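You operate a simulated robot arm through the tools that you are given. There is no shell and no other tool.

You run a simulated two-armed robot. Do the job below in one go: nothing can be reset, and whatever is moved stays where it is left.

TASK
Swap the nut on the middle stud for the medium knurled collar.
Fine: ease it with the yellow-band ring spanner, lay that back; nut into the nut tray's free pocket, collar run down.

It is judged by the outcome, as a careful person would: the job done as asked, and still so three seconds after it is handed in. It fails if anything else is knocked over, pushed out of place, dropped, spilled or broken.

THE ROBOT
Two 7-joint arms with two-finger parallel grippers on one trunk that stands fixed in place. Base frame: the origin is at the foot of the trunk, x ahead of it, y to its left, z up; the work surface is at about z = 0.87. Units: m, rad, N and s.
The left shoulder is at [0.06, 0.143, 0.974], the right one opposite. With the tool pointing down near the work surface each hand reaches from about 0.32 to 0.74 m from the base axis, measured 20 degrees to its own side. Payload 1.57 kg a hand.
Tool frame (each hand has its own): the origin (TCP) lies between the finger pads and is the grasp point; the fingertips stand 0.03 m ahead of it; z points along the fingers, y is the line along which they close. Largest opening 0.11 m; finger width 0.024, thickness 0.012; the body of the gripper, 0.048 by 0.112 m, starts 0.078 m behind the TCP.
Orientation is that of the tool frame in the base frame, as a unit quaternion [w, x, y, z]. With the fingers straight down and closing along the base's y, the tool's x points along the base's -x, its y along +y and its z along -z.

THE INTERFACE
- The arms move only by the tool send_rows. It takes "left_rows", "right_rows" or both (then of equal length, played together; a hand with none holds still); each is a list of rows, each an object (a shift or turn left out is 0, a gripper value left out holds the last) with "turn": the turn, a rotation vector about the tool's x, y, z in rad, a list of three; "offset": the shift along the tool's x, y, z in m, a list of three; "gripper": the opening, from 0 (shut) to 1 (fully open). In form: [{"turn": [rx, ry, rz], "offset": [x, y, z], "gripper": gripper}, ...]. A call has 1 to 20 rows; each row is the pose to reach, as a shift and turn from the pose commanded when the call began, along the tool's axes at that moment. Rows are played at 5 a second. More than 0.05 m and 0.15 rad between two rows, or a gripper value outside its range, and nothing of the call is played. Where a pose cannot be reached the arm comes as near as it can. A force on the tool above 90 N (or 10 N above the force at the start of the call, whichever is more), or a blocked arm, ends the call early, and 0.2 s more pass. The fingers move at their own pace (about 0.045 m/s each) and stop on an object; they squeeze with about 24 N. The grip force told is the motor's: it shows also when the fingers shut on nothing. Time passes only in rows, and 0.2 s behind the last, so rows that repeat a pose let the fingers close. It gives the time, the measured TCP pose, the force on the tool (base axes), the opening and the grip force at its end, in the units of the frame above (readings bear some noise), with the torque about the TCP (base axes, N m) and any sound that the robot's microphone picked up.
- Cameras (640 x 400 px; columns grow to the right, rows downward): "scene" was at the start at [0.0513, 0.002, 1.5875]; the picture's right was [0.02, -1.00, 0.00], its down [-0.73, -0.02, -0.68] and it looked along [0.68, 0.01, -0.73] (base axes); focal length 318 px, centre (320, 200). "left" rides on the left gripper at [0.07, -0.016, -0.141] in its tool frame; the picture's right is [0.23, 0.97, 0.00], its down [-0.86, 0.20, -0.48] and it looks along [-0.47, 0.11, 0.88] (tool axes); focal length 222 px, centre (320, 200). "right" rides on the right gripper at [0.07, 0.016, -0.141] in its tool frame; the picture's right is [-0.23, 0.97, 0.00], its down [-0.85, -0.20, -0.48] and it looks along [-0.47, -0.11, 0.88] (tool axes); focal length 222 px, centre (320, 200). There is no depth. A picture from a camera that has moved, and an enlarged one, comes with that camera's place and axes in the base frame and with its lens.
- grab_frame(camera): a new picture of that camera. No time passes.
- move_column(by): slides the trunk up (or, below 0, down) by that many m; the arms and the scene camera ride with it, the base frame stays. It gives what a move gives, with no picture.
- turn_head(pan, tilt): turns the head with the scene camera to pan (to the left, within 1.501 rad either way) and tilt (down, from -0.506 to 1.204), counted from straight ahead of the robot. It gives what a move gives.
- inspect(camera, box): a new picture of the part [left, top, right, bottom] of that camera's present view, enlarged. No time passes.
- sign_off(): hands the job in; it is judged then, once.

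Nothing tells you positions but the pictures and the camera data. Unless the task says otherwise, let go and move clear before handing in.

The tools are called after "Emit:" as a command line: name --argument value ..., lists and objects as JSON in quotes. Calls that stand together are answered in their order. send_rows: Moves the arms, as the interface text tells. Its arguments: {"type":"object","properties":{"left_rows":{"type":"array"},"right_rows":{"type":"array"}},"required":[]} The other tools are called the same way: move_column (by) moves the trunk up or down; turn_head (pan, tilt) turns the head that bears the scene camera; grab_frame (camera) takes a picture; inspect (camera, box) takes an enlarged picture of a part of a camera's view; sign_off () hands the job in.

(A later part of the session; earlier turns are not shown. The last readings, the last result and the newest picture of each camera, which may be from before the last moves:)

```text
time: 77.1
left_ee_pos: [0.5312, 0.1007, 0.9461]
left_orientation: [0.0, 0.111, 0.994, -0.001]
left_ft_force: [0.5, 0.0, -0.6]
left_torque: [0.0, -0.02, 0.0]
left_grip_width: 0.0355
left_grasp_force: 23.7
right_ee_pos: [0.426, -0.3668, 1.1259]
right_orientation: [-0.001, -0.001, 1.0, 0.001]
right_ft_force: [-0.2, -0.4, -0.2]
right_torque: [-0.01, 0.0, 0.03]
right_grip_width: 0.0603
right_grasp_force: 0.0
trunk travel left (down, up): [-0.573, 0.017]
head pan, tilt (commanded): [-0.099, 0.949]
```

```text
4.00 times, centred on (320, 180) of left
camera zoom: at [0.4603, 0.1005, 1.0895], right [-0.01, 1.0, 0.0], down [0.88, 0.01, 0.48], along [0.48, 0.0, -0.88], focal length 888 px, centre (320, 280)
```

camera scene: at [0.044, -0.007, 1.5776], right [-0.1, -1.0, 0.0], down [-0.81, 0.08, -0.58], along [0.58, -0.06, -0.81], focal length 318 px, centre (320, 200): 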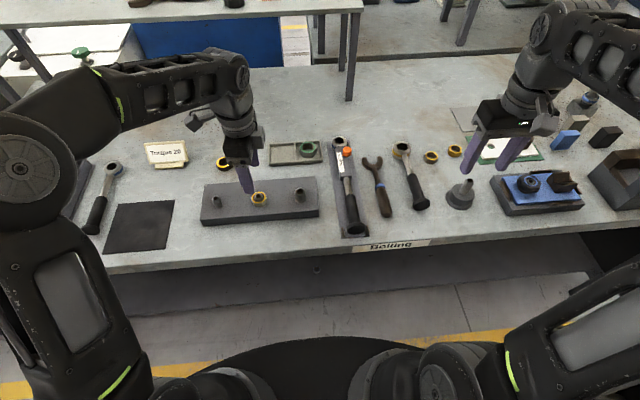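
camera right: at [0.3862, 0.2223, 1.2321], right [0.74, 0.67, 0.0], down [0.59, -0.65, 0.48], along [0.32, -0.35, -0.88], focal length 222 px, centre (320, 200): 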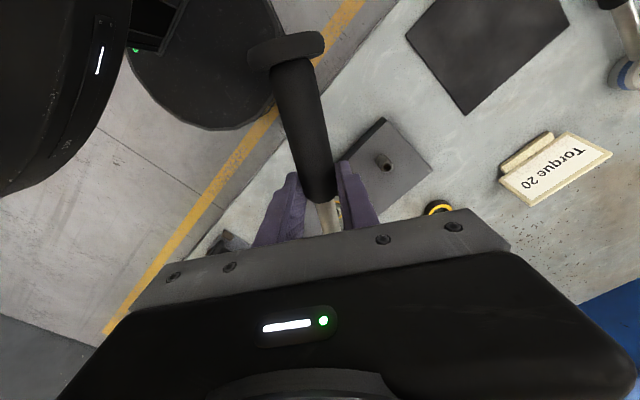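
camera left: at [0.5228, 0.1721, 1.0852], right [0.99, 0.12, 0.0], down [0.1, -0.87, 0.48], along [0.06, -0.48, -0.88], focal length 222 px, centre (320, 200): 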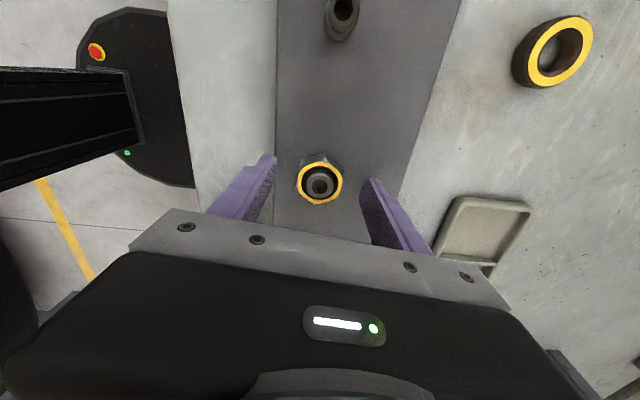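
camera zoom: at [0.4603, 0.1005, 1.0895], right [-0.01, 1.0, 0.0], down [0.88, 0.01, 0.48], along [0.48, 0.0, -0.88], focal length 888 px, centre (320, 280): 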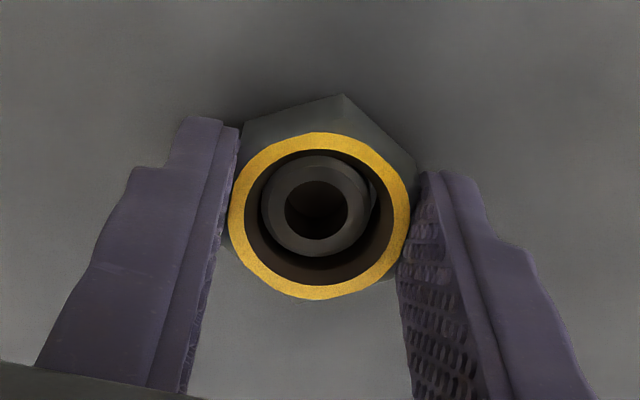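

Side loads have vanished, so the nut may already be off its thread. I test with a gentle 3 mm lift.

Emit:
send_rows --left_rows '[{"offset": [0, 0, -0.001]}, {"offset": [0, 0, -0.002]}, {"offset": [0, 0, -0.003]}, {"offset": [0, 0, -0.003]}]'

Emit:
inspect --camera "left" --box '[260, 130, 380, 230]'

Emit:
inspect --camera "scene" --box '[220, 165, 300, 225]'

```text
time: 78.1
left_ee_pos: [0.531, 0.1011, 0.9501]
left_orientation: [-0.001, 0.112, 0.994, 0.001]
left_ft_force: [-0.3, -0.5, -1.2]
left_torque: [0.04, 0.0, 0.0]
left_grip_width: 0.0356
left_grasp_force: 24.3
right_ee_pos: [0.425, -0.3668, 1.1265]
right_orientation: [-0.001, -0.001, 1.0, 0.0]
right_ft_force: [0.6, 0.7, 1.3]
right_torque: [0.0, -0.01, -0.01]
right_grip_width: 0.0607
right_grasp_force: 0.1
trunk travel left (down, up): [-0.573, 0.017]
head pan, tilt (commanded): [-0.099, 0.949]
```

```text
4.00 times, centred on (320, 180) of left
camera zoom: at [0.4604, 0.1004, 1.0924], right [-0.01, 1.0, 0.0], down [0.88, 0.01, 0.48], along [0.48, 0.0, -0.88], focal length 888 px, centre (320, 280)
```

zoom: 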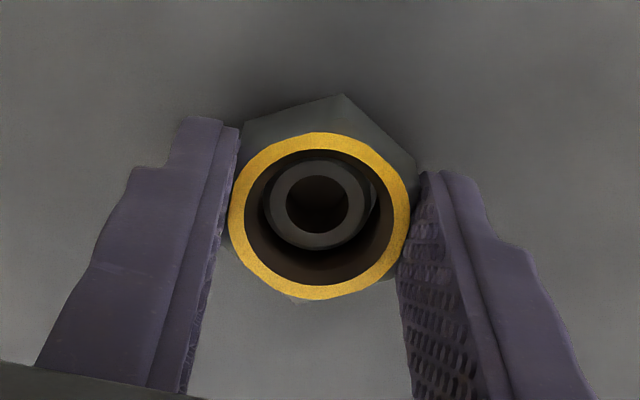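

```text
6.67 times, centred on (260, 195) of scene
camera zoom: at [0.0441, -0.007, 1.5776], right [-0.1, -1.0, 0.0], down [-0.81, 0.08, -0.58], along [0.58, -0.06, -0.81], focal length 2123 px, centre (720, 233)
```

zoom: 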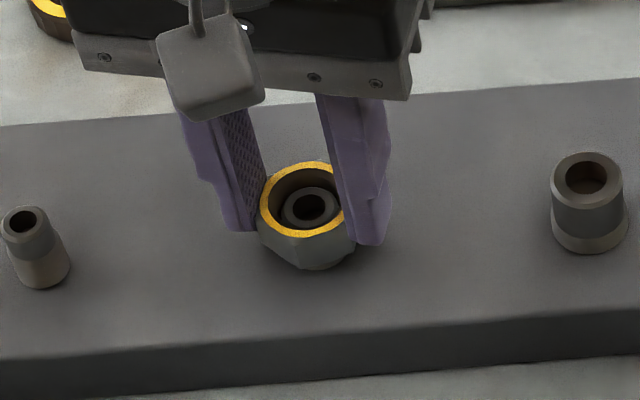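

The nut is free of the thread. I lift it clear of the stud and square the wrist, then look at the tray from there.

Emit:
send_rows --left_rows '[{"offset": [0, 0, -0.006]}, {"offset": [0, 0, -0.014]}, {"offset": [0, 0, -0.024]}, {"offset": [0, 0, -0.034], "turn": [0, 0, -0.1]}, {"offset": [0, 0, -0.04], "turn": [0, 0, -0.2234]}, {"offset": [0, 0, -0.04], "turn": [0, 0, -0.2234]}, {"offset": [0, 0, -0.04], "turn": [0, 0, -0.2234]}]'

Emit:
grab_frame --camera "left"

Emit:
grab_frame --camera "scene"

Emit:
inspect --camera "scene" --box '[220, 150, 300, 210]'

```text
time: 79.7
left_ee_pos: [0.5317, 0.1003, 0.9901]
left_orientation: [-0.001, -0.001, 1.0, 0.0]
left_ft_force: [1.1, -0.9, -1.3]
left_torque: [0.02, 0.01, -0.01]
left_grip_width: 0.0357
left_grasp_force: 23.8
right_ee_pos: [0.4263, -0.3671, 1.1257]
right_orientation: [0.0, 0.0, 1.0, 0.0]
right_ft_force: [0.6, -0.7, 0.3]
right_torque: [-0.03, 0.03, -0.01]
right_grip_width: 0.0605
right_grasp_force: 0.1
trunk travel left (down, up): [-0.573, 0.017]
head pan, tilt (commanded): [-0.099, 0.949]
```

```text
taken
camera left: at [0.463, 0.0838, 1.1326], right [-0.23, 0.97, 0.0], down [0.86, 0.2, 0.48], along [0.47, 0.11, -0.88], focal length 222 px, centre (320, 200)
```

left: 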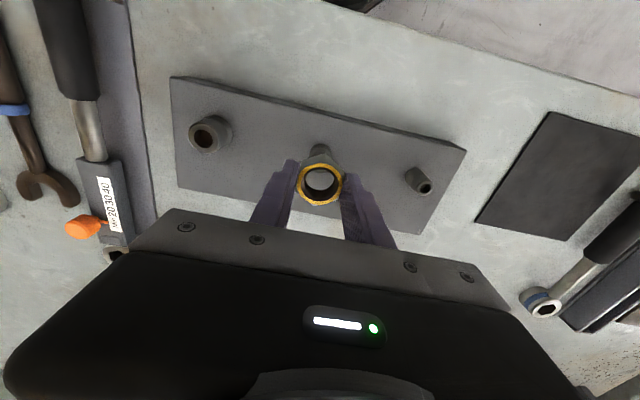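

```text
taken
camera scene: at [0.0441, -0.007, 1.5776], right [-0.1, -1.0, 0.0], down [-0.81, 0.08, -0.58], along [0.58, -0.06, -0.81], focal length 318 px, centre (320, 200)
```

scene: 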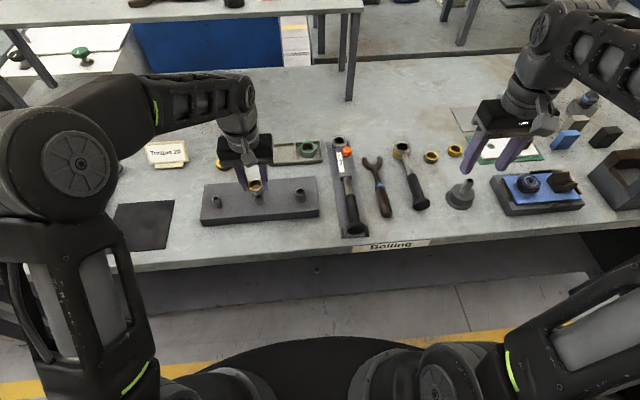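

```text
6.67 times, centred on (260, 180) of scene
camera zoom: at [0.0441, -0.007, 1.5776], right [-0.1, -1.0, 0.0], down [-0.81, 0.08, -0.58], along [0.58, -0.06, -0.81], focal length 2123 px, centre (720, 333)
```

zoom: 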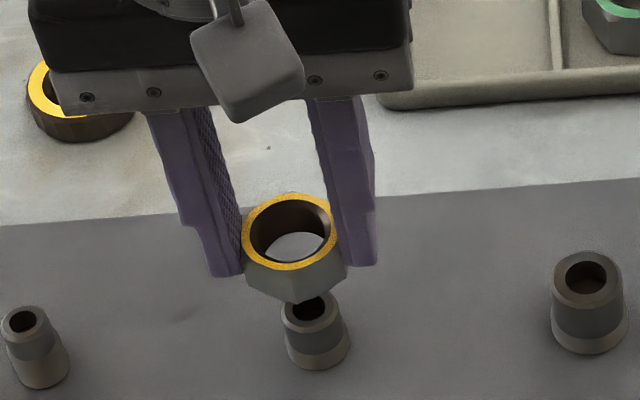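

The nut is held squarely above the bare stud. I carry it toward the tray's left pocket, tilting the hand about 12° forward to gain reach.

Emit:
send_rows --left_rows '[{"offset": [-0.035, -0.015, 0.002]}, {"offset": [-0.07, -0.03, 0.005]}, {"offset": [-0.1, -0.042, 0.01], "turn": [0, -0.05, 0]}, {"offset": [-0.13, -0.052, 0.016], "turn": [0, -0.1, 0]}, {"offset": [-0.16, -0.058, 0.022], "turn": [0, -0.16, 0]}, {"offset": [-0.18, -0.061, 0.028], "turn": [0, -0.21, 0]}, {"offset": [-0.1943, -0.0623, 0.035], "turn": [0, -0.21, 0]}, {"offset": [-0.1943, -0.0623, 0.035], "turn": [0, -0.21, 0]}, {"offset": [-0.1943, -0.0623, 0.035], "turn": [0, -0.21, 0]}]'

Emit:
grab_frame --camera "left"

Emit:
grab_frame --camera "scene"

Emit:
inspect --camera "scene" --box '[250, 110, 346, 180]'

```text
time: 81.7
left_ee_pos: [0.7264, 0.0394, 0.9538]
left_orientation: [0.105, 0.0, 0.995, 0.0]
left_ft_force: [-0.4, -0.5, -1.0]
left_torque: [0.0, 0.01, -0.01]
left_grip_width: 0.0357
left_grasp_force: 24.2
right_ee_pos: [0.426, -0.3672, 1.1259]
right_orientation: [-0.001, -0.001, 1.0, 0.0]
right_ft_force: [-0.8, 0.4, 0.9]
right_torque: [0.02, 0.01, 0.02]
right_grip_width: 0.0605
right_grasp_force: 0.1
trunk travel left (down, up): [-0.573, 0.017]
head pan, tilt (commanded): [-0.099, 0.949]
```

```text
taken
camera left: at [0.6289, 0.022, 1.0784], right [-0.22, 0.97, -0.05], down [0.74, 0.2, 0.65], along [0.64, 0.11, -0.76], focal length 222 px, centre (320, 200)
```

left: 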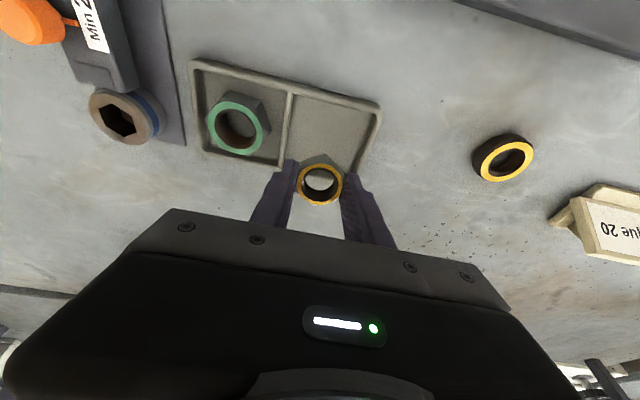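

```text
taken
camera scene: at [0.0445, -0.0071, 1.5775], right [-0.1, -1.0, 0.0], down [-0.81, 0.08, -0.58], along [0.58, -0.06, -0.81], focal length 318 px, centre (320, 200)
```

scene: 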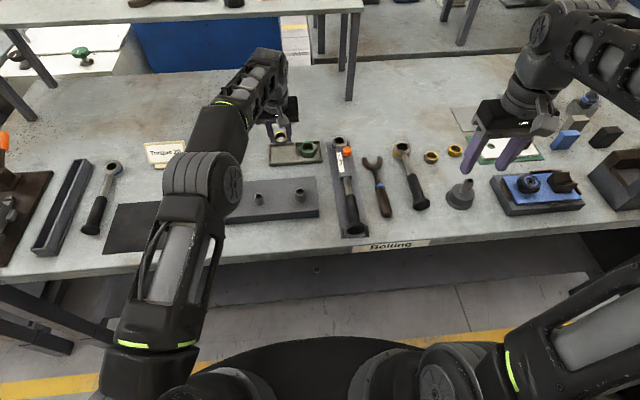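

```text
5.71 times, centred on (298, 145) of scene
camera zoom: at [0.0445, -0.0071, 1.5775], right [-0.1, -1.0, 0.0], down [-0.81, 0.08, -0.58], along [0.58, -0.06, -0.81], focal length 1820 px, centre (446, 514)
```

zoom: 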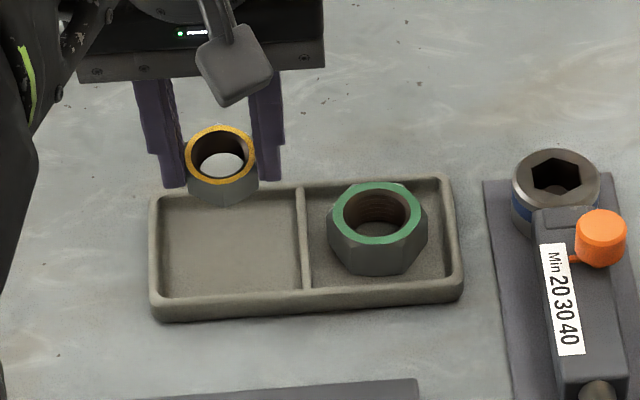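

Emit:
inspect --camera "left" --box '[180, 50, 400, 210]'

```text
2.50 times, centred on (290, 130) of left
camera zoom: at [0.6289, 0.022, 1.0784], right [-0.22, 0.97, -0.05], down [0.74, 0.2, 0.65], along [0.64, 0.11, -0.76], focal length 555 px, centre (395, 375)
```

zoom: 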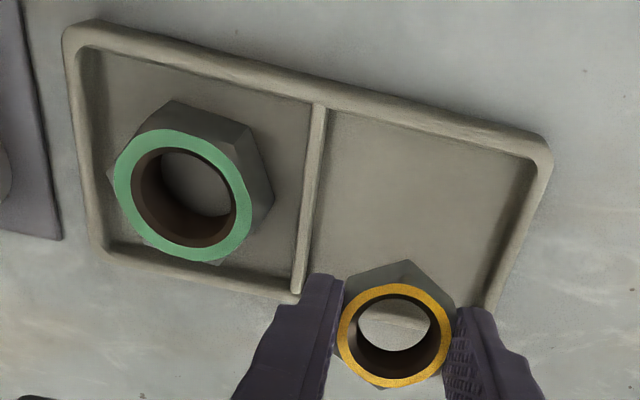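

The pocket centre works out near (0.7265, 0.039), about 70 mm square, so the fingers clear its walls by roughly 5 mm. I lower the nut into it.

Emit:
send_rows --left_rows '[{"offset": [0.0028, 0.0, 0.0081]}, {"offset": [0.0055, 0.0, 0.0162]}, {"offset": [0.0083, 0.0, 0.0243]}, {"offset": [0.0105, 0.0, 0.0305]}, {"offset": [0.0105, 0.0, 0.0305]}]'

Emit:
inspect --camera "left" --box '[180, 50, 400, 210]'

Emit:
inspect --camera "scene" --box '[250, 120, 330, 180]'

```text
time: 82.9
left_ee_pos: [0.7212, 0.0394, 0.9218]
left_orientation: [0.104, 0.0, 0.995, -0.001]
left_ft_force: [-0.6, -0.3, -1.1]
left_torque: [-0.06, 0.0, -0.03]
left_grip_width: 0.0357
left_grasp_force: 23.3
right_ee_pos: [0.4258, -0.3666, 1.1259]
right_orientation: [-0.001, -0.001, 1.0, 0.0]
right_ft_force: [-0.6, -0.5, -0.3]
right_torque: [-0.01, 0.0, 0.0]
right_grip_width: 0.0604
right_grasp_force: 0.0
trunk travel left (down, up): [-0.573, 0.017]
head pan, tilt (commanded): [-0.099, 0.949]
```

```text
2.50 times, centred on (290, 130) of left
camera zoom: at [0.6251, 0.0223, 1.047], right [-0.22, 0.97, -0.05], down [0.74, 0.2, 0.65], along [0.64, 0.11, -0.76], focal length 555 px, centre (395, 375)
```

zoom: 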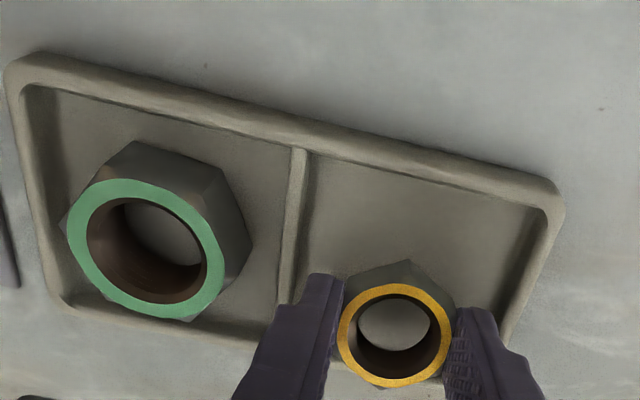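

```text
6.67 times, centred on (290, 150) of scene
camera zoom: at [0.0442, -0.007, 1.5776], right [-0.1, -1.0, 0.0], down [-0.81, 0.08, -0.58], along [0.58, -0.06, -0.81], focal length 2123 px, centre (520, 533)
```

zoom: 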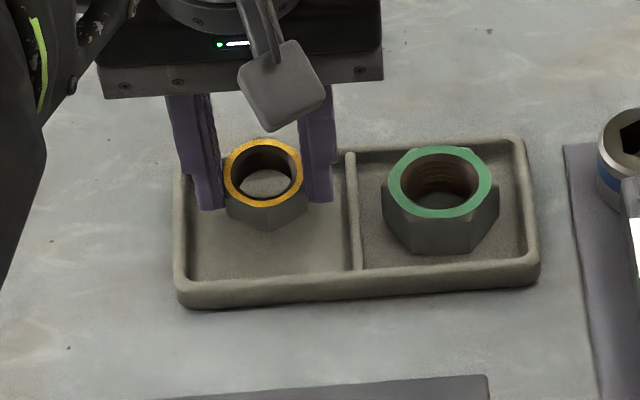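

Centred between the pocket walls. I lower the last millimetres in small steps watching for contact.

Emit:
send_rows --left_rows '[{"offset": [0.0004, 0.0, 0.002]}, {"offset": [0.0008, 0.0, 0.004]}, {"offset": [0.00125, 0.0, 0.0059]}, {"offset": [0.00125, 0.0, 0.0059]}]'

Emit:
send_rows --left_rows '[{"offset": [0.0002, 0.0, 0.001]}, {"offset": [0.0004, 0.0, 0.002]}, {"offset": [0.0004, 0.0, 0.002]}]'

Emit:
inspect --camera "scene" --box '[250, 120, 330, 180]'

```text
time: 83.9
left_ee_pos: [0.7215, 0.0369, 0.9168]
left_orientation: [0.104, 0.0, 0.995, 0.0]
left_ft_force: [-0.4, -0.3, -0.7]
left_torque: [0.0, 0.01, -0.01]
left_grip_width: 0.0355
left_grasp_force: 23.7
right_ee_pos: [0.4248, -0.3674, 1.1263]
right_orientation: [-0.001, -0.001, 1.0, 0.0]
right_ft_force: [-0.7, 0.8, -0.5]
right_torque: [-0.02, -0.02, 0.0]
right_grip_width: 0.0604
right_grasp_force: 0.1
trunk travel left (down, up): [-0.573, 0.017]
head pan, tilt (commanded): [-0.099, 0.949]
```

```text
time: 84.7
left_ee_pos: [0.7216, 0.0378, 0.9144]
left_orientation: [0.105, 0.0, 0.995, 0.0]
left_ft_force: [0.5, -0.3, -1.4]
left_torque: [-0.01, -0.04, -0.01]
left_grip_width: 0.0355
left_grasp_force: 24.0
right_ee_pos: [0.4257, -0.3681, 1.1257]
right_orientation: [-0.001, -0.001, 1.0, 0.0]
right_ft_force: [-0.2, 0.5, -0.2]
right_torque: [0.0, 0.01, 0.0]
right_grip_width: 0.0607
right_grasp_force: 0.1
trunk travel left (down, up): [-0.573, 0.017]
head pan, tilt (commanded): [-0.099, 0.949]
```

```text
6.67 times, centred on (290, 150) of scene
camera zoom: at [0.0442, -0.007, 1.5776], right [-0.1, -1.0, 0.0], down [-0.81, 0.08, -0.58], along [0.58, -0.06, -0.81], focal length 2123 px, centre (520, 533)
```

zoom: 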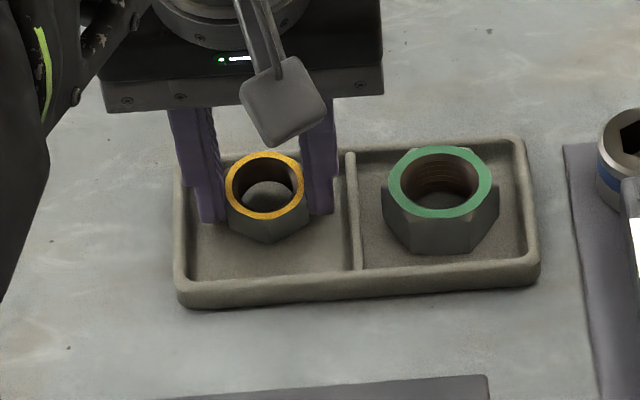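

Emit:
send_rows --left_rows '[{"offset": [0.0002, 0.0, 0.001]}, {"offset": [0.0004, 0.0, 0.002]}, {"offset": [0.0004, 0.0, 0.002]}]'

Emit:
send_rows --left_rows '[{"offset": [0.0002, 0.0, 0.001]}, {"offset": [0.0003, 0.0, 0.0015]}, {"offset": [0.0003, 0.0, 0.0015]}]'

```text
time: 85.5
left_ee_pos: [0.7212, 0.0387, 0.9133]
left_orientation: [0.106, 0.0, 0.994, -0.002]
left_ft_force: [0.2, -0.4, 3.7]
left_torque: [0.01, 0.03, 0.0]
left_grip_width: 0.0356
left_grasp_force: 24.1
right_ee_pos: [0.4254, -0.3671, 1.1259]
right_orientation: [-0.001, -0.001, 1.0, 0.0]
right_ft_force: [-0.2, 0.2, 1.3]
right_torque: [-0.02, -0.01, 0.0]
right_grip_width: 0.0603
right_grasp_force: 0.0
trunk travel left (down, up): [-0.573, 0.017]
head pan, tilt (commanded): [-0.099, 0.949]
```

```text
time: 86.3
left_ee_pos: [0.7208, 0.0383, 0.9139]
left_orientation: [0.107, 0.0, 0.994, -0.001]
left_ft_force: [-0.2, 1.5, 17.6]
left_torque: [0.08, 0.25, 0.0]
left_grip_width: 0.0357
left_grasp_force: 23.6
right_ee_pos: [0.4246, -0.3669, 1.1268]
right_orientation: [0.0, -0.001, 1.0, 0.0]
right_ft_force: [0.8, 0.2, 0.2]
right_torque: [-0.02, -0.05, 0.0]
right_grip_width: 0.0609
right_grasp_force: 0.1
trunk travel left (down, up): [-0.573, 0.017]
head pan, tilt (commanded): [-0.099, 0.949]
```

The nut's near edge has touched the floor. I reduce the tilt a little, touch down again and then open just enough to release.

Emit:
send_rows --left_rows '[{"offset": [-0.0002, 0.0, -0.001]}, {"offset": [-0.001, 0.0, -0.0006], "turn": [0, 0.03, 0]}, {"offset": [-0.002, 0.0, 0.0004], "turn": [0, 0.06, 0]}, {"offset": [-0.002, 0.0, 0.0008], "turn": [0, 0.06, 0]}, {"offset": [-0.002, 0.0, 0.0008], "turn": [0, 0.06, 0]}]'

Emit:
inspect --camera "left" --box '[180, 50, 400, 210]'

Emit:
inspect --camera "scene" --box '[250, 120, 330, 180]'

```text
time: 87.5
left_ee_pos: [0.7218, 0.0383, 0.9131]
left_orientation: [0.076, -0.001, 0.997, -0.001]
left_ft_force: [6.3, 0.3, 18.8]
left_torque: [-0.01, 0.04, 0.03]
left_grip_width: 0.0358
left_grasp_force: 23.6
right_ee_pos: [0.4243, -0.3682, 1.1263]
right_orientation: [0.0, -0.001, 1.0, 0.0]
right_ft_force: [0.3, 1.0, 0.6]
right_torque: [0.0, -0.01, 0.06]
right_grip_width: 0.0604
right_grasp_force: 0.0
trunk travel left (down, up): [-0.573, 0.017]
head pan, tilt (commanded): [-0.099, 0.949]
```

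```text
2.50 times, centred on (290, 130) of left
camera zoom: at [0.6331, 0.0221, 1.0427], right [-0.23, 0.97, -0.04], down [0.77, 0.2, 0.6], along [0.59, 0.11, -0.8], focal length 555 px, centre (395, 375)
```

zoom: 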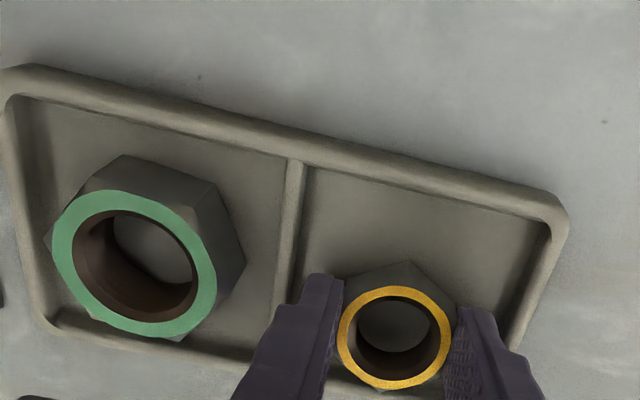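

```text
6.67 times, centred on (290, 150) of scene
camera zoom: at [0.0428, -0.0071, 1.5777], right [-0.1, -0.99, 0.0], down [-0.81, 0.08, -0.58], along [0.58, -0.06, -0.81], focal length 2123 px, centre (520, 533)
```

zoom: 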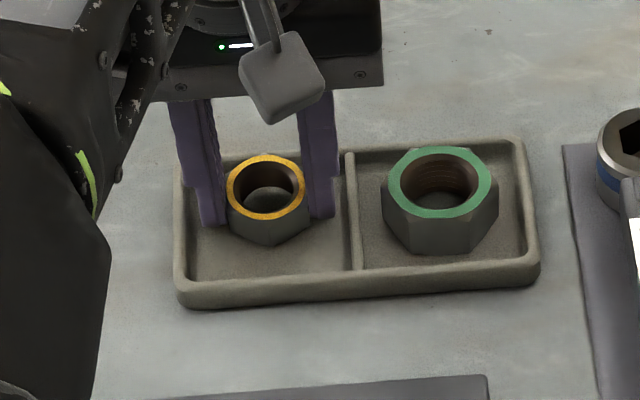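

Emit:
send_rows --left_rows '[{"offset": [0.0003, 0.0, -0.0008]}, {"offset": [0.0003, 0.0, -0.0008], "gripper": 0.36}, {"offset": [0.0003, 0.0, -0.0008], "gripper": 0.385}, {"offset": [0.0003, 0.0, -0.0008], "gripper": 0.385}]'

Emit:
inspect --camera "scene" --box '[250, 120, 330, 180]'

Emit:
inspect --camera "left" --box '[180, 50, 400, 210]'

```text
time: 88.5
left_ee_pos: [0.7228, 0.0372, 0.9115]
left_orientation: [0.075, 0.0, 0.997, 0.0]
left_ft_force: [-1.1, 0.3, -0.6]
left_torque: [-0.02, 0.01, 0.0]
left_grip_width: 0.0426
left_grasp_force: 0.1
right_ee_pos: [0.4251, -0.3663, 1.1264]
right_orientation: [-0.001, -0.001, 1.0, 0.0]
right_ft_force: [-0.2, -0.4, 0.7]
right_torque: [-0.03, 0.02, 0.01]
right_grip_width: 0.0604
right_grasp_force: 0.0
trunk travel left (down, up): [-0.573, 0.017]
head pan, tilt (commanded): [-0.099, 0.949]
```

```text
6.67 times, centred on (290, 150) of scene
camera zoom: at [0.044, -0.007, 1.5775], right [-0.1, -1.0, 0.0], down [-0.81, 0.08, -0.58], along [0.58, -0.06, -0.81], focal length 2123 px, centre (520, 533)
```

zoom: 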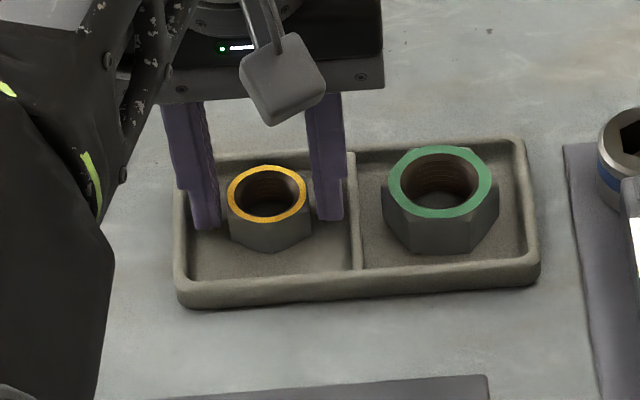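

```text
2.50 times, centred on (290, 130) of left
camera zoom: at [0.6333, 0.022, 1.0416], right [-0.22, 0.97, -0.03], down [0.78, 0.2, 0.6], along [0.59, 0.11, -0.8], focal length 555 px, centre (395, 375)
```

zoom: 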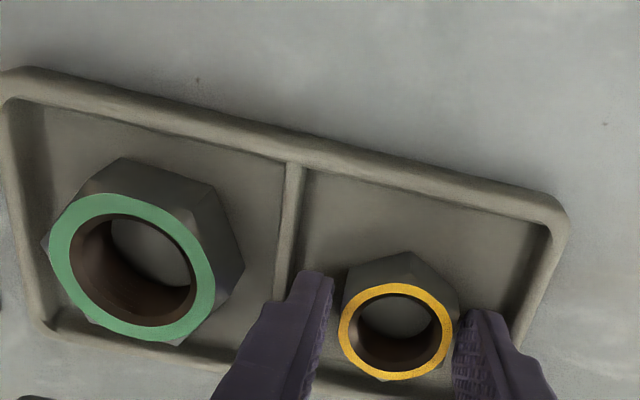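

The nut sits flat in the left pocket. I nudge to centre the gap and withdraw the fingers along their axis.

Emit:
send_rows --left_rows '[{"offset": [0.0, 0.001, 0.0]}, {"offset": [0.0, 0.001, -0.006]}, {"offset": [0.0, 0.001, -0.015]}, {"offset": [0.0, 0.001, -0.03]}, {"offset": [0.015, 0.001, -0.055]}, {"offset": [0.04, 0.001, -0.075]}, {"offset": [0.075, 0.005, -0.085]}, {"offset": [0.105, 0.015, -0.085]}, {"offset": [0.105, 0.015, -0.085]}]'

Emit:
grab_frame --camera "left"

Emit:
inspect --camera "scene" --box '[200, 120, 330, 220]'

```text
time: 90.5
left_ee_pos: [0.6073, 0.0525, 0.9787]
left_orientation: [0.075, 0.0, 0.997, 0.001]
left_ft_force: [-0.1, -0.5, 0.0]
left_torque: [0.0, 0.0, 0.02]
left_grip_width: 0.0423
left_grasp_force: 0.0
right_ee_pos: [0.4258, -0.3677, 1.1254]
right_orientation: [-0.001, -0.002, 1.0, 0.0]
right_ft_force: [0.7, 0.5, 0.9]
right_torque: [0.01, -0.01, -0.04]
right_grip_width: 0.0607
right_grasp_force: 0.0
trunk travel left (down, up): [-0.573, 0.017]
head pan, tilt (commanded): [-0.099, 0.949]
```

```text
taken
camera left: at [0.5181, 0.0368, 1.1102], right [-0.22, 0.97, -0.03], down [0.77, 0.2, 0.6], along [0.59, 0.11, -0.8], focal length 222 px, centre (320, 200)
```

left: 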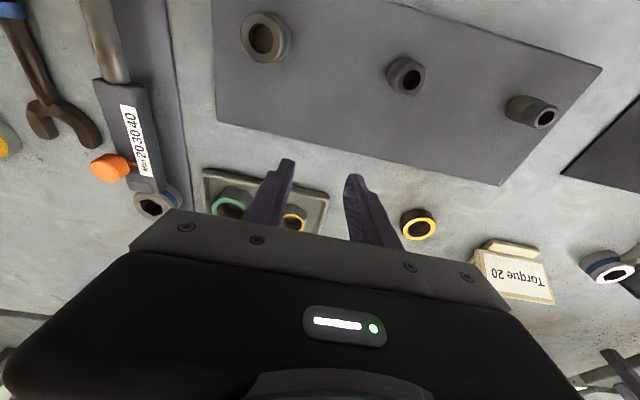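

```text
4.00 times, centred on (265, 170) of scene
camera zoom: at [0.0444, -0.0072, 1.5775], right [-0.1, -1.0, 0.0], down [-0.81, 0.08, -0.58], along [0.58, -0.06, -0.81], focal length 1274 px, centre (540, 320)
```

zoom: 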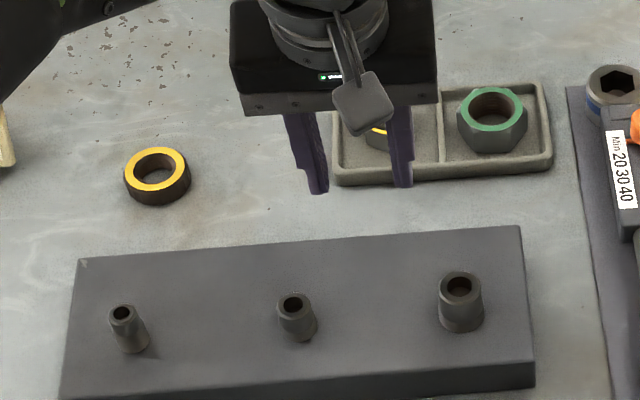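

The nut is in the free pocket and the tray is undisturbed. Next is the knurled collar at about (0.693, 0.208); I keep the slight forward tilt for reach and hover over it.

Emit:
send_rows --left_rows '[{"offset": [-0.018, 0.039, 0.005], "gripper": 0.6}, {"offset": [-0.036, 0.078, 0.015], "gripper": 0.6}, {"offset": [-0.054, 0.117, 0.03], "gripper": 0.6}, {"offset": [-0.071, 0.155, 0.042], "gripper": 0.6}, {"offset": [-0.071, 0.155, 0.042], "gripper": 0.6}, {"offset": [-0.071, 0.155, 0.042], "gripper": 0.6}]'

Emit:
grab_frame --camera "left"

Emit:
inspect --camera "left" --box '[270, 120, 370, 220]'

Emit:
inspect --camera "scene" --box '[190, 120, 320, 220]'

```text
time: 91.9
left_ee_pos: [0.6862, 0.2093, 0.9478]
left_orientation: [0.074, 0.001, 0.997, 0.0]
left_ft_force: [-0.4, 0.0, 0.3]
left_torque: [0.01, -0.01, 0.01]
left_grip_width: 0.066
left_grasp_force: 0.0
right_ee_pos: [0.4256, -0.3666, 1.1272]
right_orientation: [-0.001, 0.0, 1.0, 0.0]
right_ft_force: [-0.9, 0.4, -0.4]
right_torque: [-0.01, 0.01, 0.01]
right_grip_width: 0.0602
right_grasp_force: 0.0
trunk travel left (down, up): [-0.573, 0.017]
head pan, tilt (commanded): [-0.099, 0.949]
```

```text
taken
camera left: at [0.5975, 0.1923, 1.0787], right [-0.22, 0.97, -0.03], down [0.77, 0.2, 0.6], along [0.59, 0.11, -0.8], focal length 222 px, centre (320, 200)
```

left: 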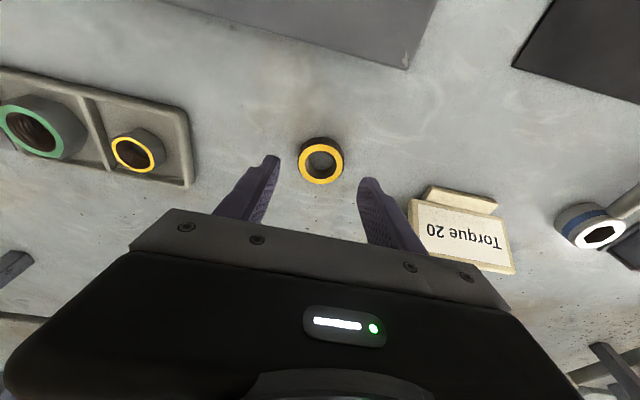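

```text
4.00 times, centred on (320, 170) of left
camera zoom: at [0.5975, 0.1923, 1.0787], right [-0.22, 0.97, -0.03], down [0.77, 0.2, 0.6], along [0.59, 0.11, -0.8], focal length 888 px, centre (320, 320)
```

zoom: 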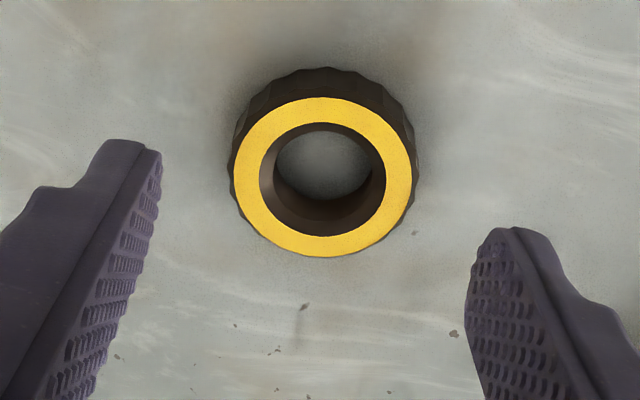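

```text
4.00 times, centred on (255, 170) of scene
camera zoom: at [0.0443, -0.0067, 1.5776], right [-0.1, -1.0, 0.0], down [-0.81, 0.08, -0.58], along [0.58, -0.06, -0.81], focal length 1274 px, centre (580, 320)
```

zoom: 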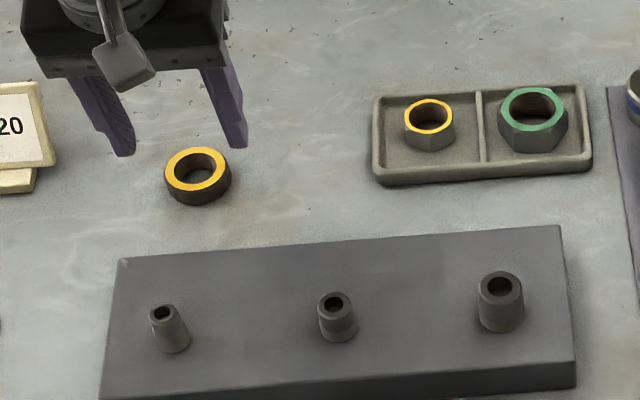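

The nut lies flat in the pocket. The collar is at about (0.6985, 0.210); I come down around it.

Emit:
send_rows --left_rows '[{"offset": [-0.0009, 0.0015, 0.01]}, {"offset": [-0.0009, 0.0015, 0.02]}, {"offset": [-0.0009, 0.0015, 0.03]}, {"offset": [-0.0009, 0.0015, 0.0385]}, {"offset": [-0.0009, 0.0015, 0.0385]}]'

Emit:
inspect --camera "left" --box '[250, 120, 390, 230]'

Emit:
inspect --camera "scene" --box '[190, 130, 254, 180]'

```text
time: 93.1
left_ee_pos: [0.6907, 0.2085, 0.9106]
left_orientation: [0.073, 0.0, 0.997, -0.001]
left_ft_force: [0.4, -0.1, -0.2]
left_torque: [-0.01, -0.01, -0.01]
left_grip_width: 0.0659
left_grasp_force: 0.1
right_ee_pos: [0.426, -0.3669, 1.1248]
right_orientation: [-0.001, -0.001, 1.0, 0.0]
right_ft_force: [-0.7, -0.4, -0.4]
right_torque: [0.04, 0.01, -0.01]
right_grip_width: 0.0605
right_grasp_force: 0.0
trunk travel left (down, up): [-0.573, 0.017]
head pan, tilt (commanded): [-0.099, 0.949]
```

```text
3.64 times, centred on (320, 175) of left
camera zoom: at [0.6013, 0.1929, 1.041], right [-0.22, 0.97, -0.03], down [0.77, 0.2, 0.6], along [0.59, 0.11, -0.8], focal length 808 px, centre (320, 291)
```

zoom: 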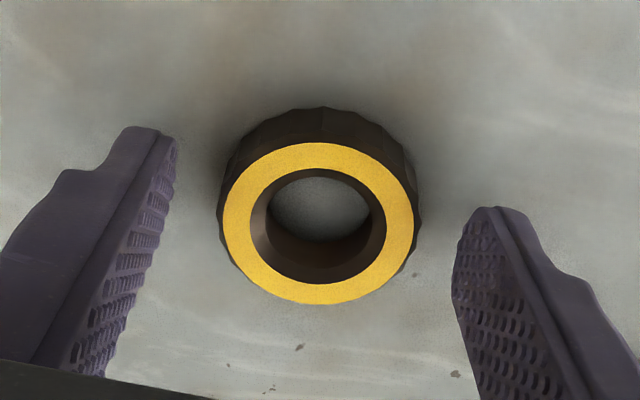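

```text
8.00 times, centred on (222, 155) of scene
camera zoom: at [0.044, -0.0069, 1.5776], right [-0.1, -1.0, 0.0], down [-0.81, 0.08, -0.58], along [0.58, -0.06, -0.81], focal length 2548 px, centre (1104, 560)
```

zoom: 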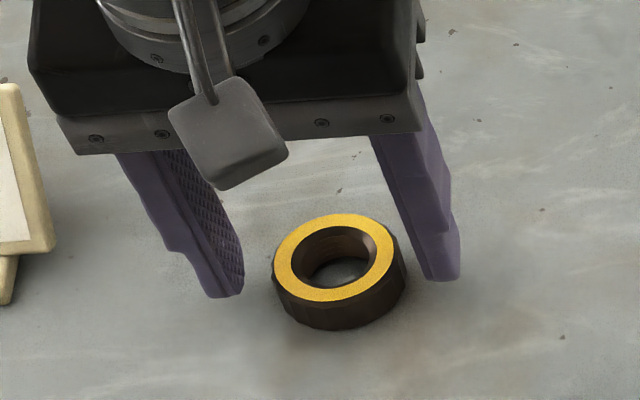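

Emit:
send_rows --left_rows '[{"offset": [-0.0015, 0.0009, 0.002]}, {"offset": [-0.0026, 0.0009, 0.0045]}, {"offset": [-0.0026, 0.0009, 0.0045]}]'

Emit:
inspect --camera "scene" --box '[190, 130, 254, 180]'

```text
time: 93.9
left_ee_pos: [0.693, 0.2098, 0.9073]
left_orientation: [0.073, 0.001, 0.997, -0.001]
left_ft_force: [-0.3, 0.3, -0.1]
left_torque: [0.0, 0.0, 0.0]
left_grip_width: 0.0661
left_grasp_force: 0.0
right_ee_pos: [0.425, -0.3677, 1.1255]
right_orientation: [-0.001, -0.001, 1.0, 0.0]
right_ft_force: [0.7, 0.5, -0.3]
right_torque: [0.04, 0.02, -0.03]
right_grip_width: 0.0607
right_grasp_force: 0.1
trunk travel left (down, up): [-0.573, 0.017]
head pan, tilt (commanded): [-0.099, 0.949]
```

```text
8.00 times, centred on (222, 155) of scene
camera zoom: at [0.044, -0.0069, 1.5776], right [-0.1, -1.0, 0.0], down [-0.81, 0.08, -0.58], along [0.58, -0.06, -0.81], focal length 2548 px, centre (1104, 560)
```

zoom: 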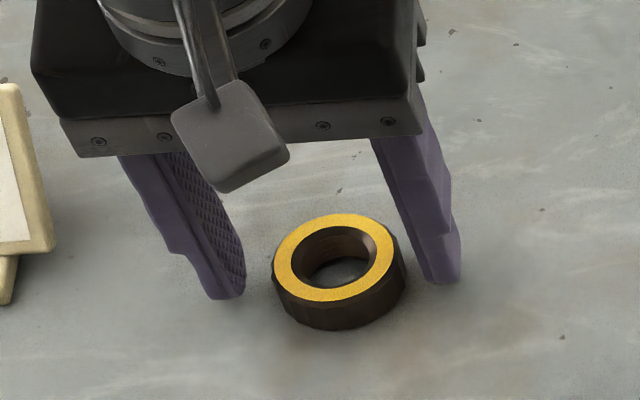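

Fingers straddle the collar symmetrically. I close on it.

Emit:
send_rows --left_rows '[{"gripper": 0.45}, {"gripper": 0.3}, {"gripper": 0.0}, {"gripper": 0.0}, {"gripper": 0.0}]'

Emit:
inspect --camera "left" --box '[250, 120, 390, 230]'

Emit:
inspect --camera "scene" --box '[190, 130, 254, 180]'

```text
time: 95.1
left_ee_pos: [0.6936, 0.2093, 0.9069]
left_orientation: [0.074, -0.001, 0.997, 0.0]
left_ft_force: [0.5, -0.8, -0.5]
left_torque: [0.02, -0.02, 0.02]
left_grip_width: 0.0435
left_grasp_force: 24.2
right_ee_pos: [0.427, -0.3677, 1.1265]
right_orientation: [0.0, -0.001, 1.0, 0.0]
right_ft_force: [0.6, -0.2, 0.4]
right_torque: [-0.05, 0.01, 0.0]
right_grip_width: 0.0605
right_grasp_force: 0.0
trunk travel left (down, up): [-0.573, 0.017]
head pan, tilt (commanded): [-0.099, 0.949]
```

```text
3.64 times, centred on (320, 175) of left
camera zoom: at [0.6041, 0.1936, 1.0372], right [-0.22, 0.97, -0.03], down [0.77, 0.2, 0.6], along [0.59, 0.11, -0.8], focal length 808 px, centre (320, 291)
```

zoom: 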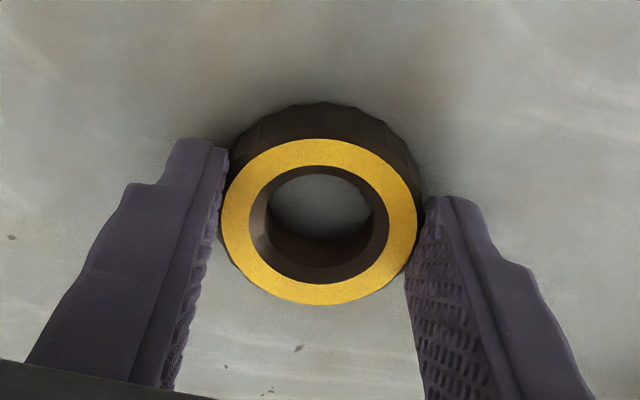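

```text
8.00 times, centred on (222, 155) of scene
camera zoom: at [0.0441, -0.007, 1.5776], right [-0.1, -1.0, 0.0], down [-0.81, 0.08, -0.58], along [0.58, -0.06, -0.81], focal length 2548 px, centre (1104, 560)
```

zoom: 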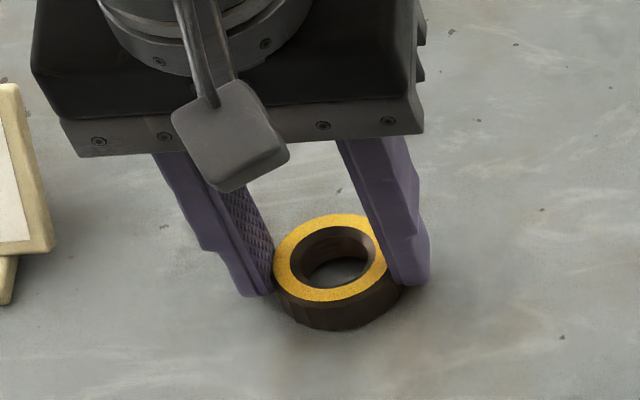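

The collar is gripped at 43.5 mm. I lift it, bring it back to a clear spot nearer the plate, and set it down there to re-grip with the hand vertical.

Emit:
send_rows --left_rows '[{"offset": [-0.0015, 0.0, -0.01]}, {"offset": [-0.0044, 0.0, -0.0297]}, {"offset": [0.025, -0.007, -0.034]}, {"offset": [0.0549, -0.015, -0.0385]}, {"offset": [0.0549, -0.015, -0.0385]}, {"offset": [0.0549, -0.015, -0.0385]}]'

Emit:
inspect --camera "left" --box '[250, 120, 390, 230]'

Emit:
inspect --camera "scene" --box '[180, 130, 308, 210]'

```text
time: 96.5
left_ee_pos: [0.6328, 0.1943, 0.9376]
left_orientation: [0.074, 0.0, 0.997, 0.0]
left_ft_force: [0.1, 0.3, -1.3]
left_torque: [0.04, -0.02, -0.02]
left_grip_width: 0.0437
left_grasp_force: 24.1
right_ee_pos: [0.4253, -0.3674, 1.1257]
right_orientation: [-0.001, -0.001, 1.0, 0.0]
right_ft_force: [0.0, 0.0, 0.7]
right_torque: [-0.01, -0.01, 0.0]
right_grip_width: 0.0605
right_grasp_force: 0.1
trunk travel left (down, up): [-0.573, 0.017]
head pan, tilt (commanded): [-0.099, 0.949]
```

```text
3.64 times, centred on (320, 175) of left
camera zoom: at [0.5436, 0.1791, 1.0682], right [-0.22, 0.97, -0.03], down [0.77, 0.2, 0.6], along [0.59, 0.11, -0.8], focal length 808 px, centre (320, 291)
```

zoom: 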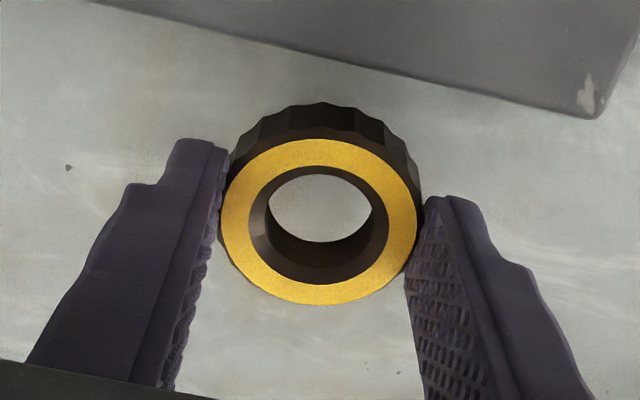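

```text
5.00 times, centred on (244, 170) of scene
camera zoom: at [0.0439, -0.007, 1.5776], right [-0.1, -1.0, 0.0], down [-0.81, 0.08, -0.58], along [0.58, -0.06, -0.81], focal length 1593 px, centre (700, 350)
```

zoom: 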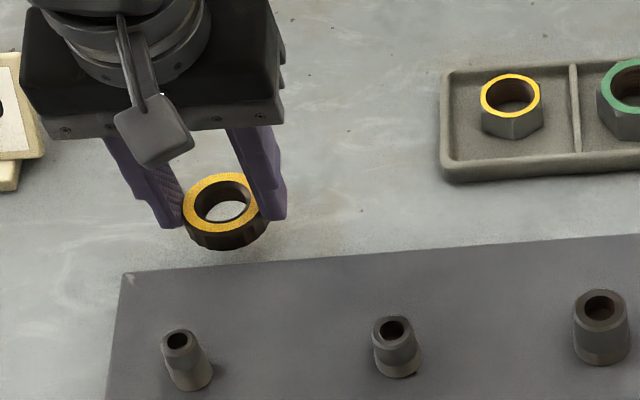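

Emit:
send_rows --left_rows '[{"offset": [0.0015, 0.0, 0.01]}, {"offset": [0.003, 0.0, 0.02]}, {"offset": [0.0041, 0.0, 0.0275]}, {"offset": [0.0045, 0.0, 0.03]}, {"offset": [0.0045, 0.0, 0.03]}]'

```text
time: 97.7
left_ee_pos: [0.6327, 0.1953, 0.9064]
left_orientation: [0.074, 0.0, 0.997, 0.0]
left_ft_force: [0.1, -0.6, -1.1]
left_torque: [0.03, -0.01, -0.01]
left_grip_width: 0.0431
left_grasp_force: 24.2
right_ee_pos: [0.4263, -0.368, 1.1256]
right_orientation: [-0.001, -0.001, 1.0, 0.0]
right_ft_force: [0.5, -0.2, -0.2]
right_torque: [0.02, -0.01, -0.02]
right_grip_width: 0.0606
right_grasp_force: 0.1
trunk travel left (down, up): [-0.573, 0.017]
head pan, tilt (commanded): [-0.099, 0.949]
```

Emit:
send_rows --left_rows '[{"offset": [0.0001, 0.0, 0.0007]}, {"offset": [0.0002, 0.0, 0.0014]}, {"offset": [0.0002, 0.0, 0.0014]}]'

Emit:
inspect --camera "scene" --box '[180, 130, 308, 210]'

```text
time: 98.5
left_ee_pos: [0.6323, 0.1966, 0.906]
left_orientation: [0.076, 0.0, 0.997, 0.0]
left_ft_force: [0.1, 1.5, 12.0]
left_torque: [0.06, 0.2, -0.09]
left_grip_width: 0.0435
left_grasp_force: 24.0
right_ee_pos: [0.4249, -0.3677, 1.1279]
right_orientation: [0.0, 0.0, 1.0, 0.0]
right_ft_force: [-0.8, -0.3, 0.0]
right_torque: [-0.02, -0.04, -0.01]
right_grip_width: 0.0606
right_grasp_force: 0.1
trunk travel left (down, up): [-0.573, 0.017]
head pan, tilt (commanded): [-0.099, 0.949]
```

```text
5.00 times, centred on (244, 170) of scene
camera zoom: at [0.0428, -0.0072, 1.5778], right [-0.1, -1.0, 0.0], down [-0.81, 0.08, -0.58], along [0.58, -0.06, -0.81], focal length 1593 px, centre (700, 350)
```

zoom: 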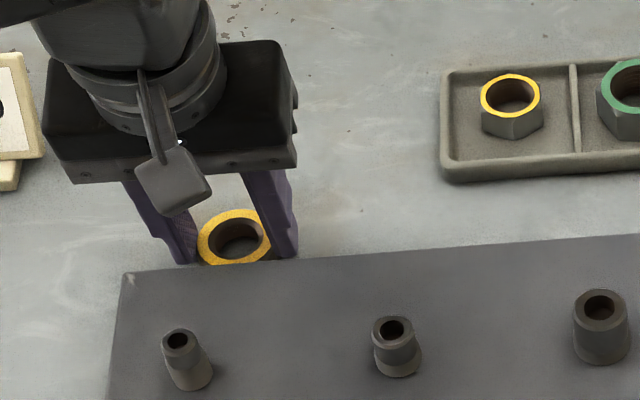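

The collar stands flat on the bench just behind the plate. I release, rise, straighten the hand and look again.

Emit:
send_rows --left_rows '[{"offset": [-0.0001, 0.0, -0.0008]}, {"offset": [-0.0001, 0.0, -0.0008], "gripper": 0.5}, {"offset": [-0.0001, 0.0, -0.0008], "gripper": 0.62}, {"offset": [-0.0001, 0.0, -0.0008], "gripper": 0.62}, {"offset": [0.0, 0.0, -0.02], "gripper": 0.62}, {"offset": [0.0, 0.0, -0.05], "gripper": 0.62}, {"offset": [-0.004, 0.0, -0.065], "turn": [0, 0.05, 0]}, {"offset": [-0.008, 0.0, -0.075], "turn": [0, 0.1, 0]}, {"offset": [-0.012, 0.0, -0.08], "turn": [0, 0.148, 0]}, {"offset": [-0.012, 0.0, -0.08], "turn": [0, 0.148, 0]}, {"offset": [-0.012, 0.0, -0.08], "turn": [0, 0.148, 0]}]'

Emit:
grab_frame --camera "left"

Emit:
inspect --camera "left" --box '[260, 110, 380, 210]'

Emit:
inspect --camera "scene" --box '[180, 130, 308, 210]'

```text
time: 100.9
left_ee_pos: [0.6318, 0.1954, 0.9868]
left_orientation: [0.0, 0.001, 1.0, 0.0]
left_ft_force: [0.2, -0.7, -0.3]
left_torque: [0.02, -0.02, 0.02]
left_grip_width: 0.0684
left_grasp_force: 0.1
right_ee_pos: [0.426, -0.3677, 1.126]
right_orientation: [-0.001, -0.001, 1.0, -0.001]
right_ft_force: [0.1, -0.3, -0.3]
right_torque: [0.04, -0.03, 0.01]
right_grip_width: 0.0607
right_grasp_force: 0.0
trunk travel left (down, up): [-0.573, 0.017]
head pan, tilt (commanded): [-0.099, 0.949]
```

```text
taken
camera left: at [0.5635, 0.1795, 1.1286], right [-0.23, 0.97, 0.0], down [0.85, 0.2, 0.48], along [0.47, 0.11, -0.88], focal length 222 px, centre (320, 200)
```

left: 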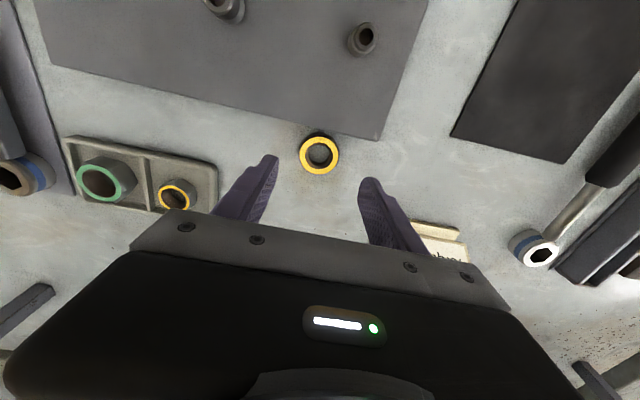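

```text
4.00 times, centred on (320, 160) of left
camera zoom: at [0.5635, 0.1795, 1.1286], right [-0.23, 0.97, 0.0], down [0.85, 0.2, 0.48], along [0.47, 0.11, -0.88], focal length 888 px, centre (320, 360)
```

zoom: 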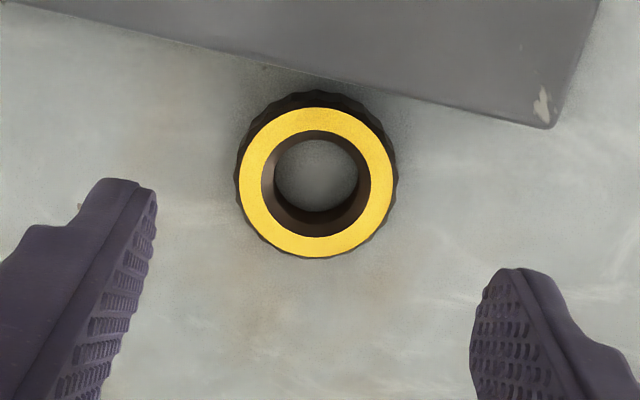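

```text
5.00 times, centred on (244, 170) of scene
camera zoom: at [0.0443, -0.007, 1.5776], right [-0.1, -1.0, 0.0], down [-0.81, 0.08, -0.58], along [0.58, -0.06, -0.81], focal length 1593 px, centre (700, 350)
```

zoom: 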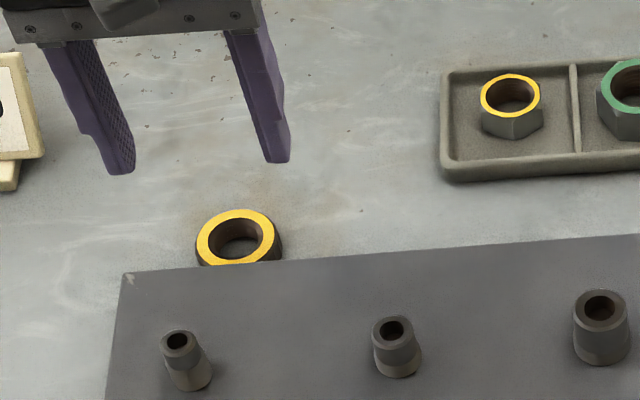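

The collar is at about (0.638, 0.196). I come straight down over it and grip it squarely.

Emit:
send_rows --left_rows '[{"offset": [-0.0048, 0.0006, 0.02]}, {"offset": [-0.0048, 0.0006, 0.045]}, {"offset": [-0.0048, 0.0006, 0.065]}, {"offset": [-0.0048, 0.0006, 0.076]}, {"offset": [-0.0048, 0.0006, 0.0805]}, {"offset": [-0.0048, 0.0006, 0.0805]}]'

Emit:
inspect --camera "left" --box '[250, 120, 390, 230]'

```text
time: 102.3
left_ee_pos: [0.6377, 0.1968, 0.9061]
left_orientation: [0.001, 0.0, 1.0, 0.0]
left_ft_force: [-0.5, 0.8, -0.4]
left_torque: [-0.02, 0.02, 0.01]
left_grip_width: 0.0682
left_grasp_force: 0.0
right_ee_pos: [0.4266, -0.3676, 1.1254]
right_orientation: [-0.001, -0.001, 1.0, -0.001]
right_ft_force: [0.0, -0.7, 0.2]
right_torque: [-0.01, -0.01, -0.02]
right_grip_width: 0.0607
right_grasp_force: 0.0
trunk travel left (down, up): [-0.573, 0.017]
head pan, tilt (commanded): [-0.099, 0.949]
```

```text
3.64 times, centred on (320, 175) of left
camera zoom: at [0.5685, 0.1802, 1.0486], right [-0.23, 0.97, 0.0], down [0.85, 0.2, 0.48], along [0.47, 0.11, -0.88], focal length 808 px, centre (320, 291)
```

zoom: 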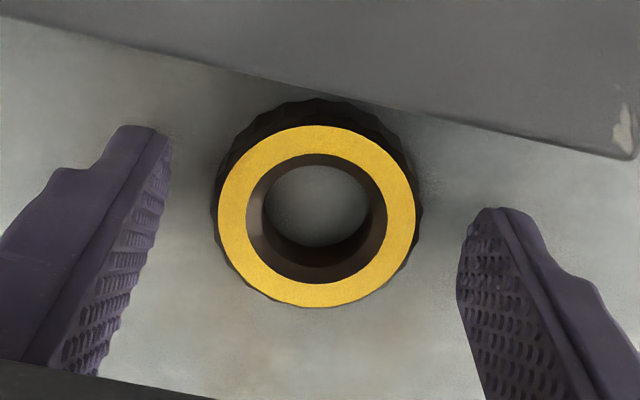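

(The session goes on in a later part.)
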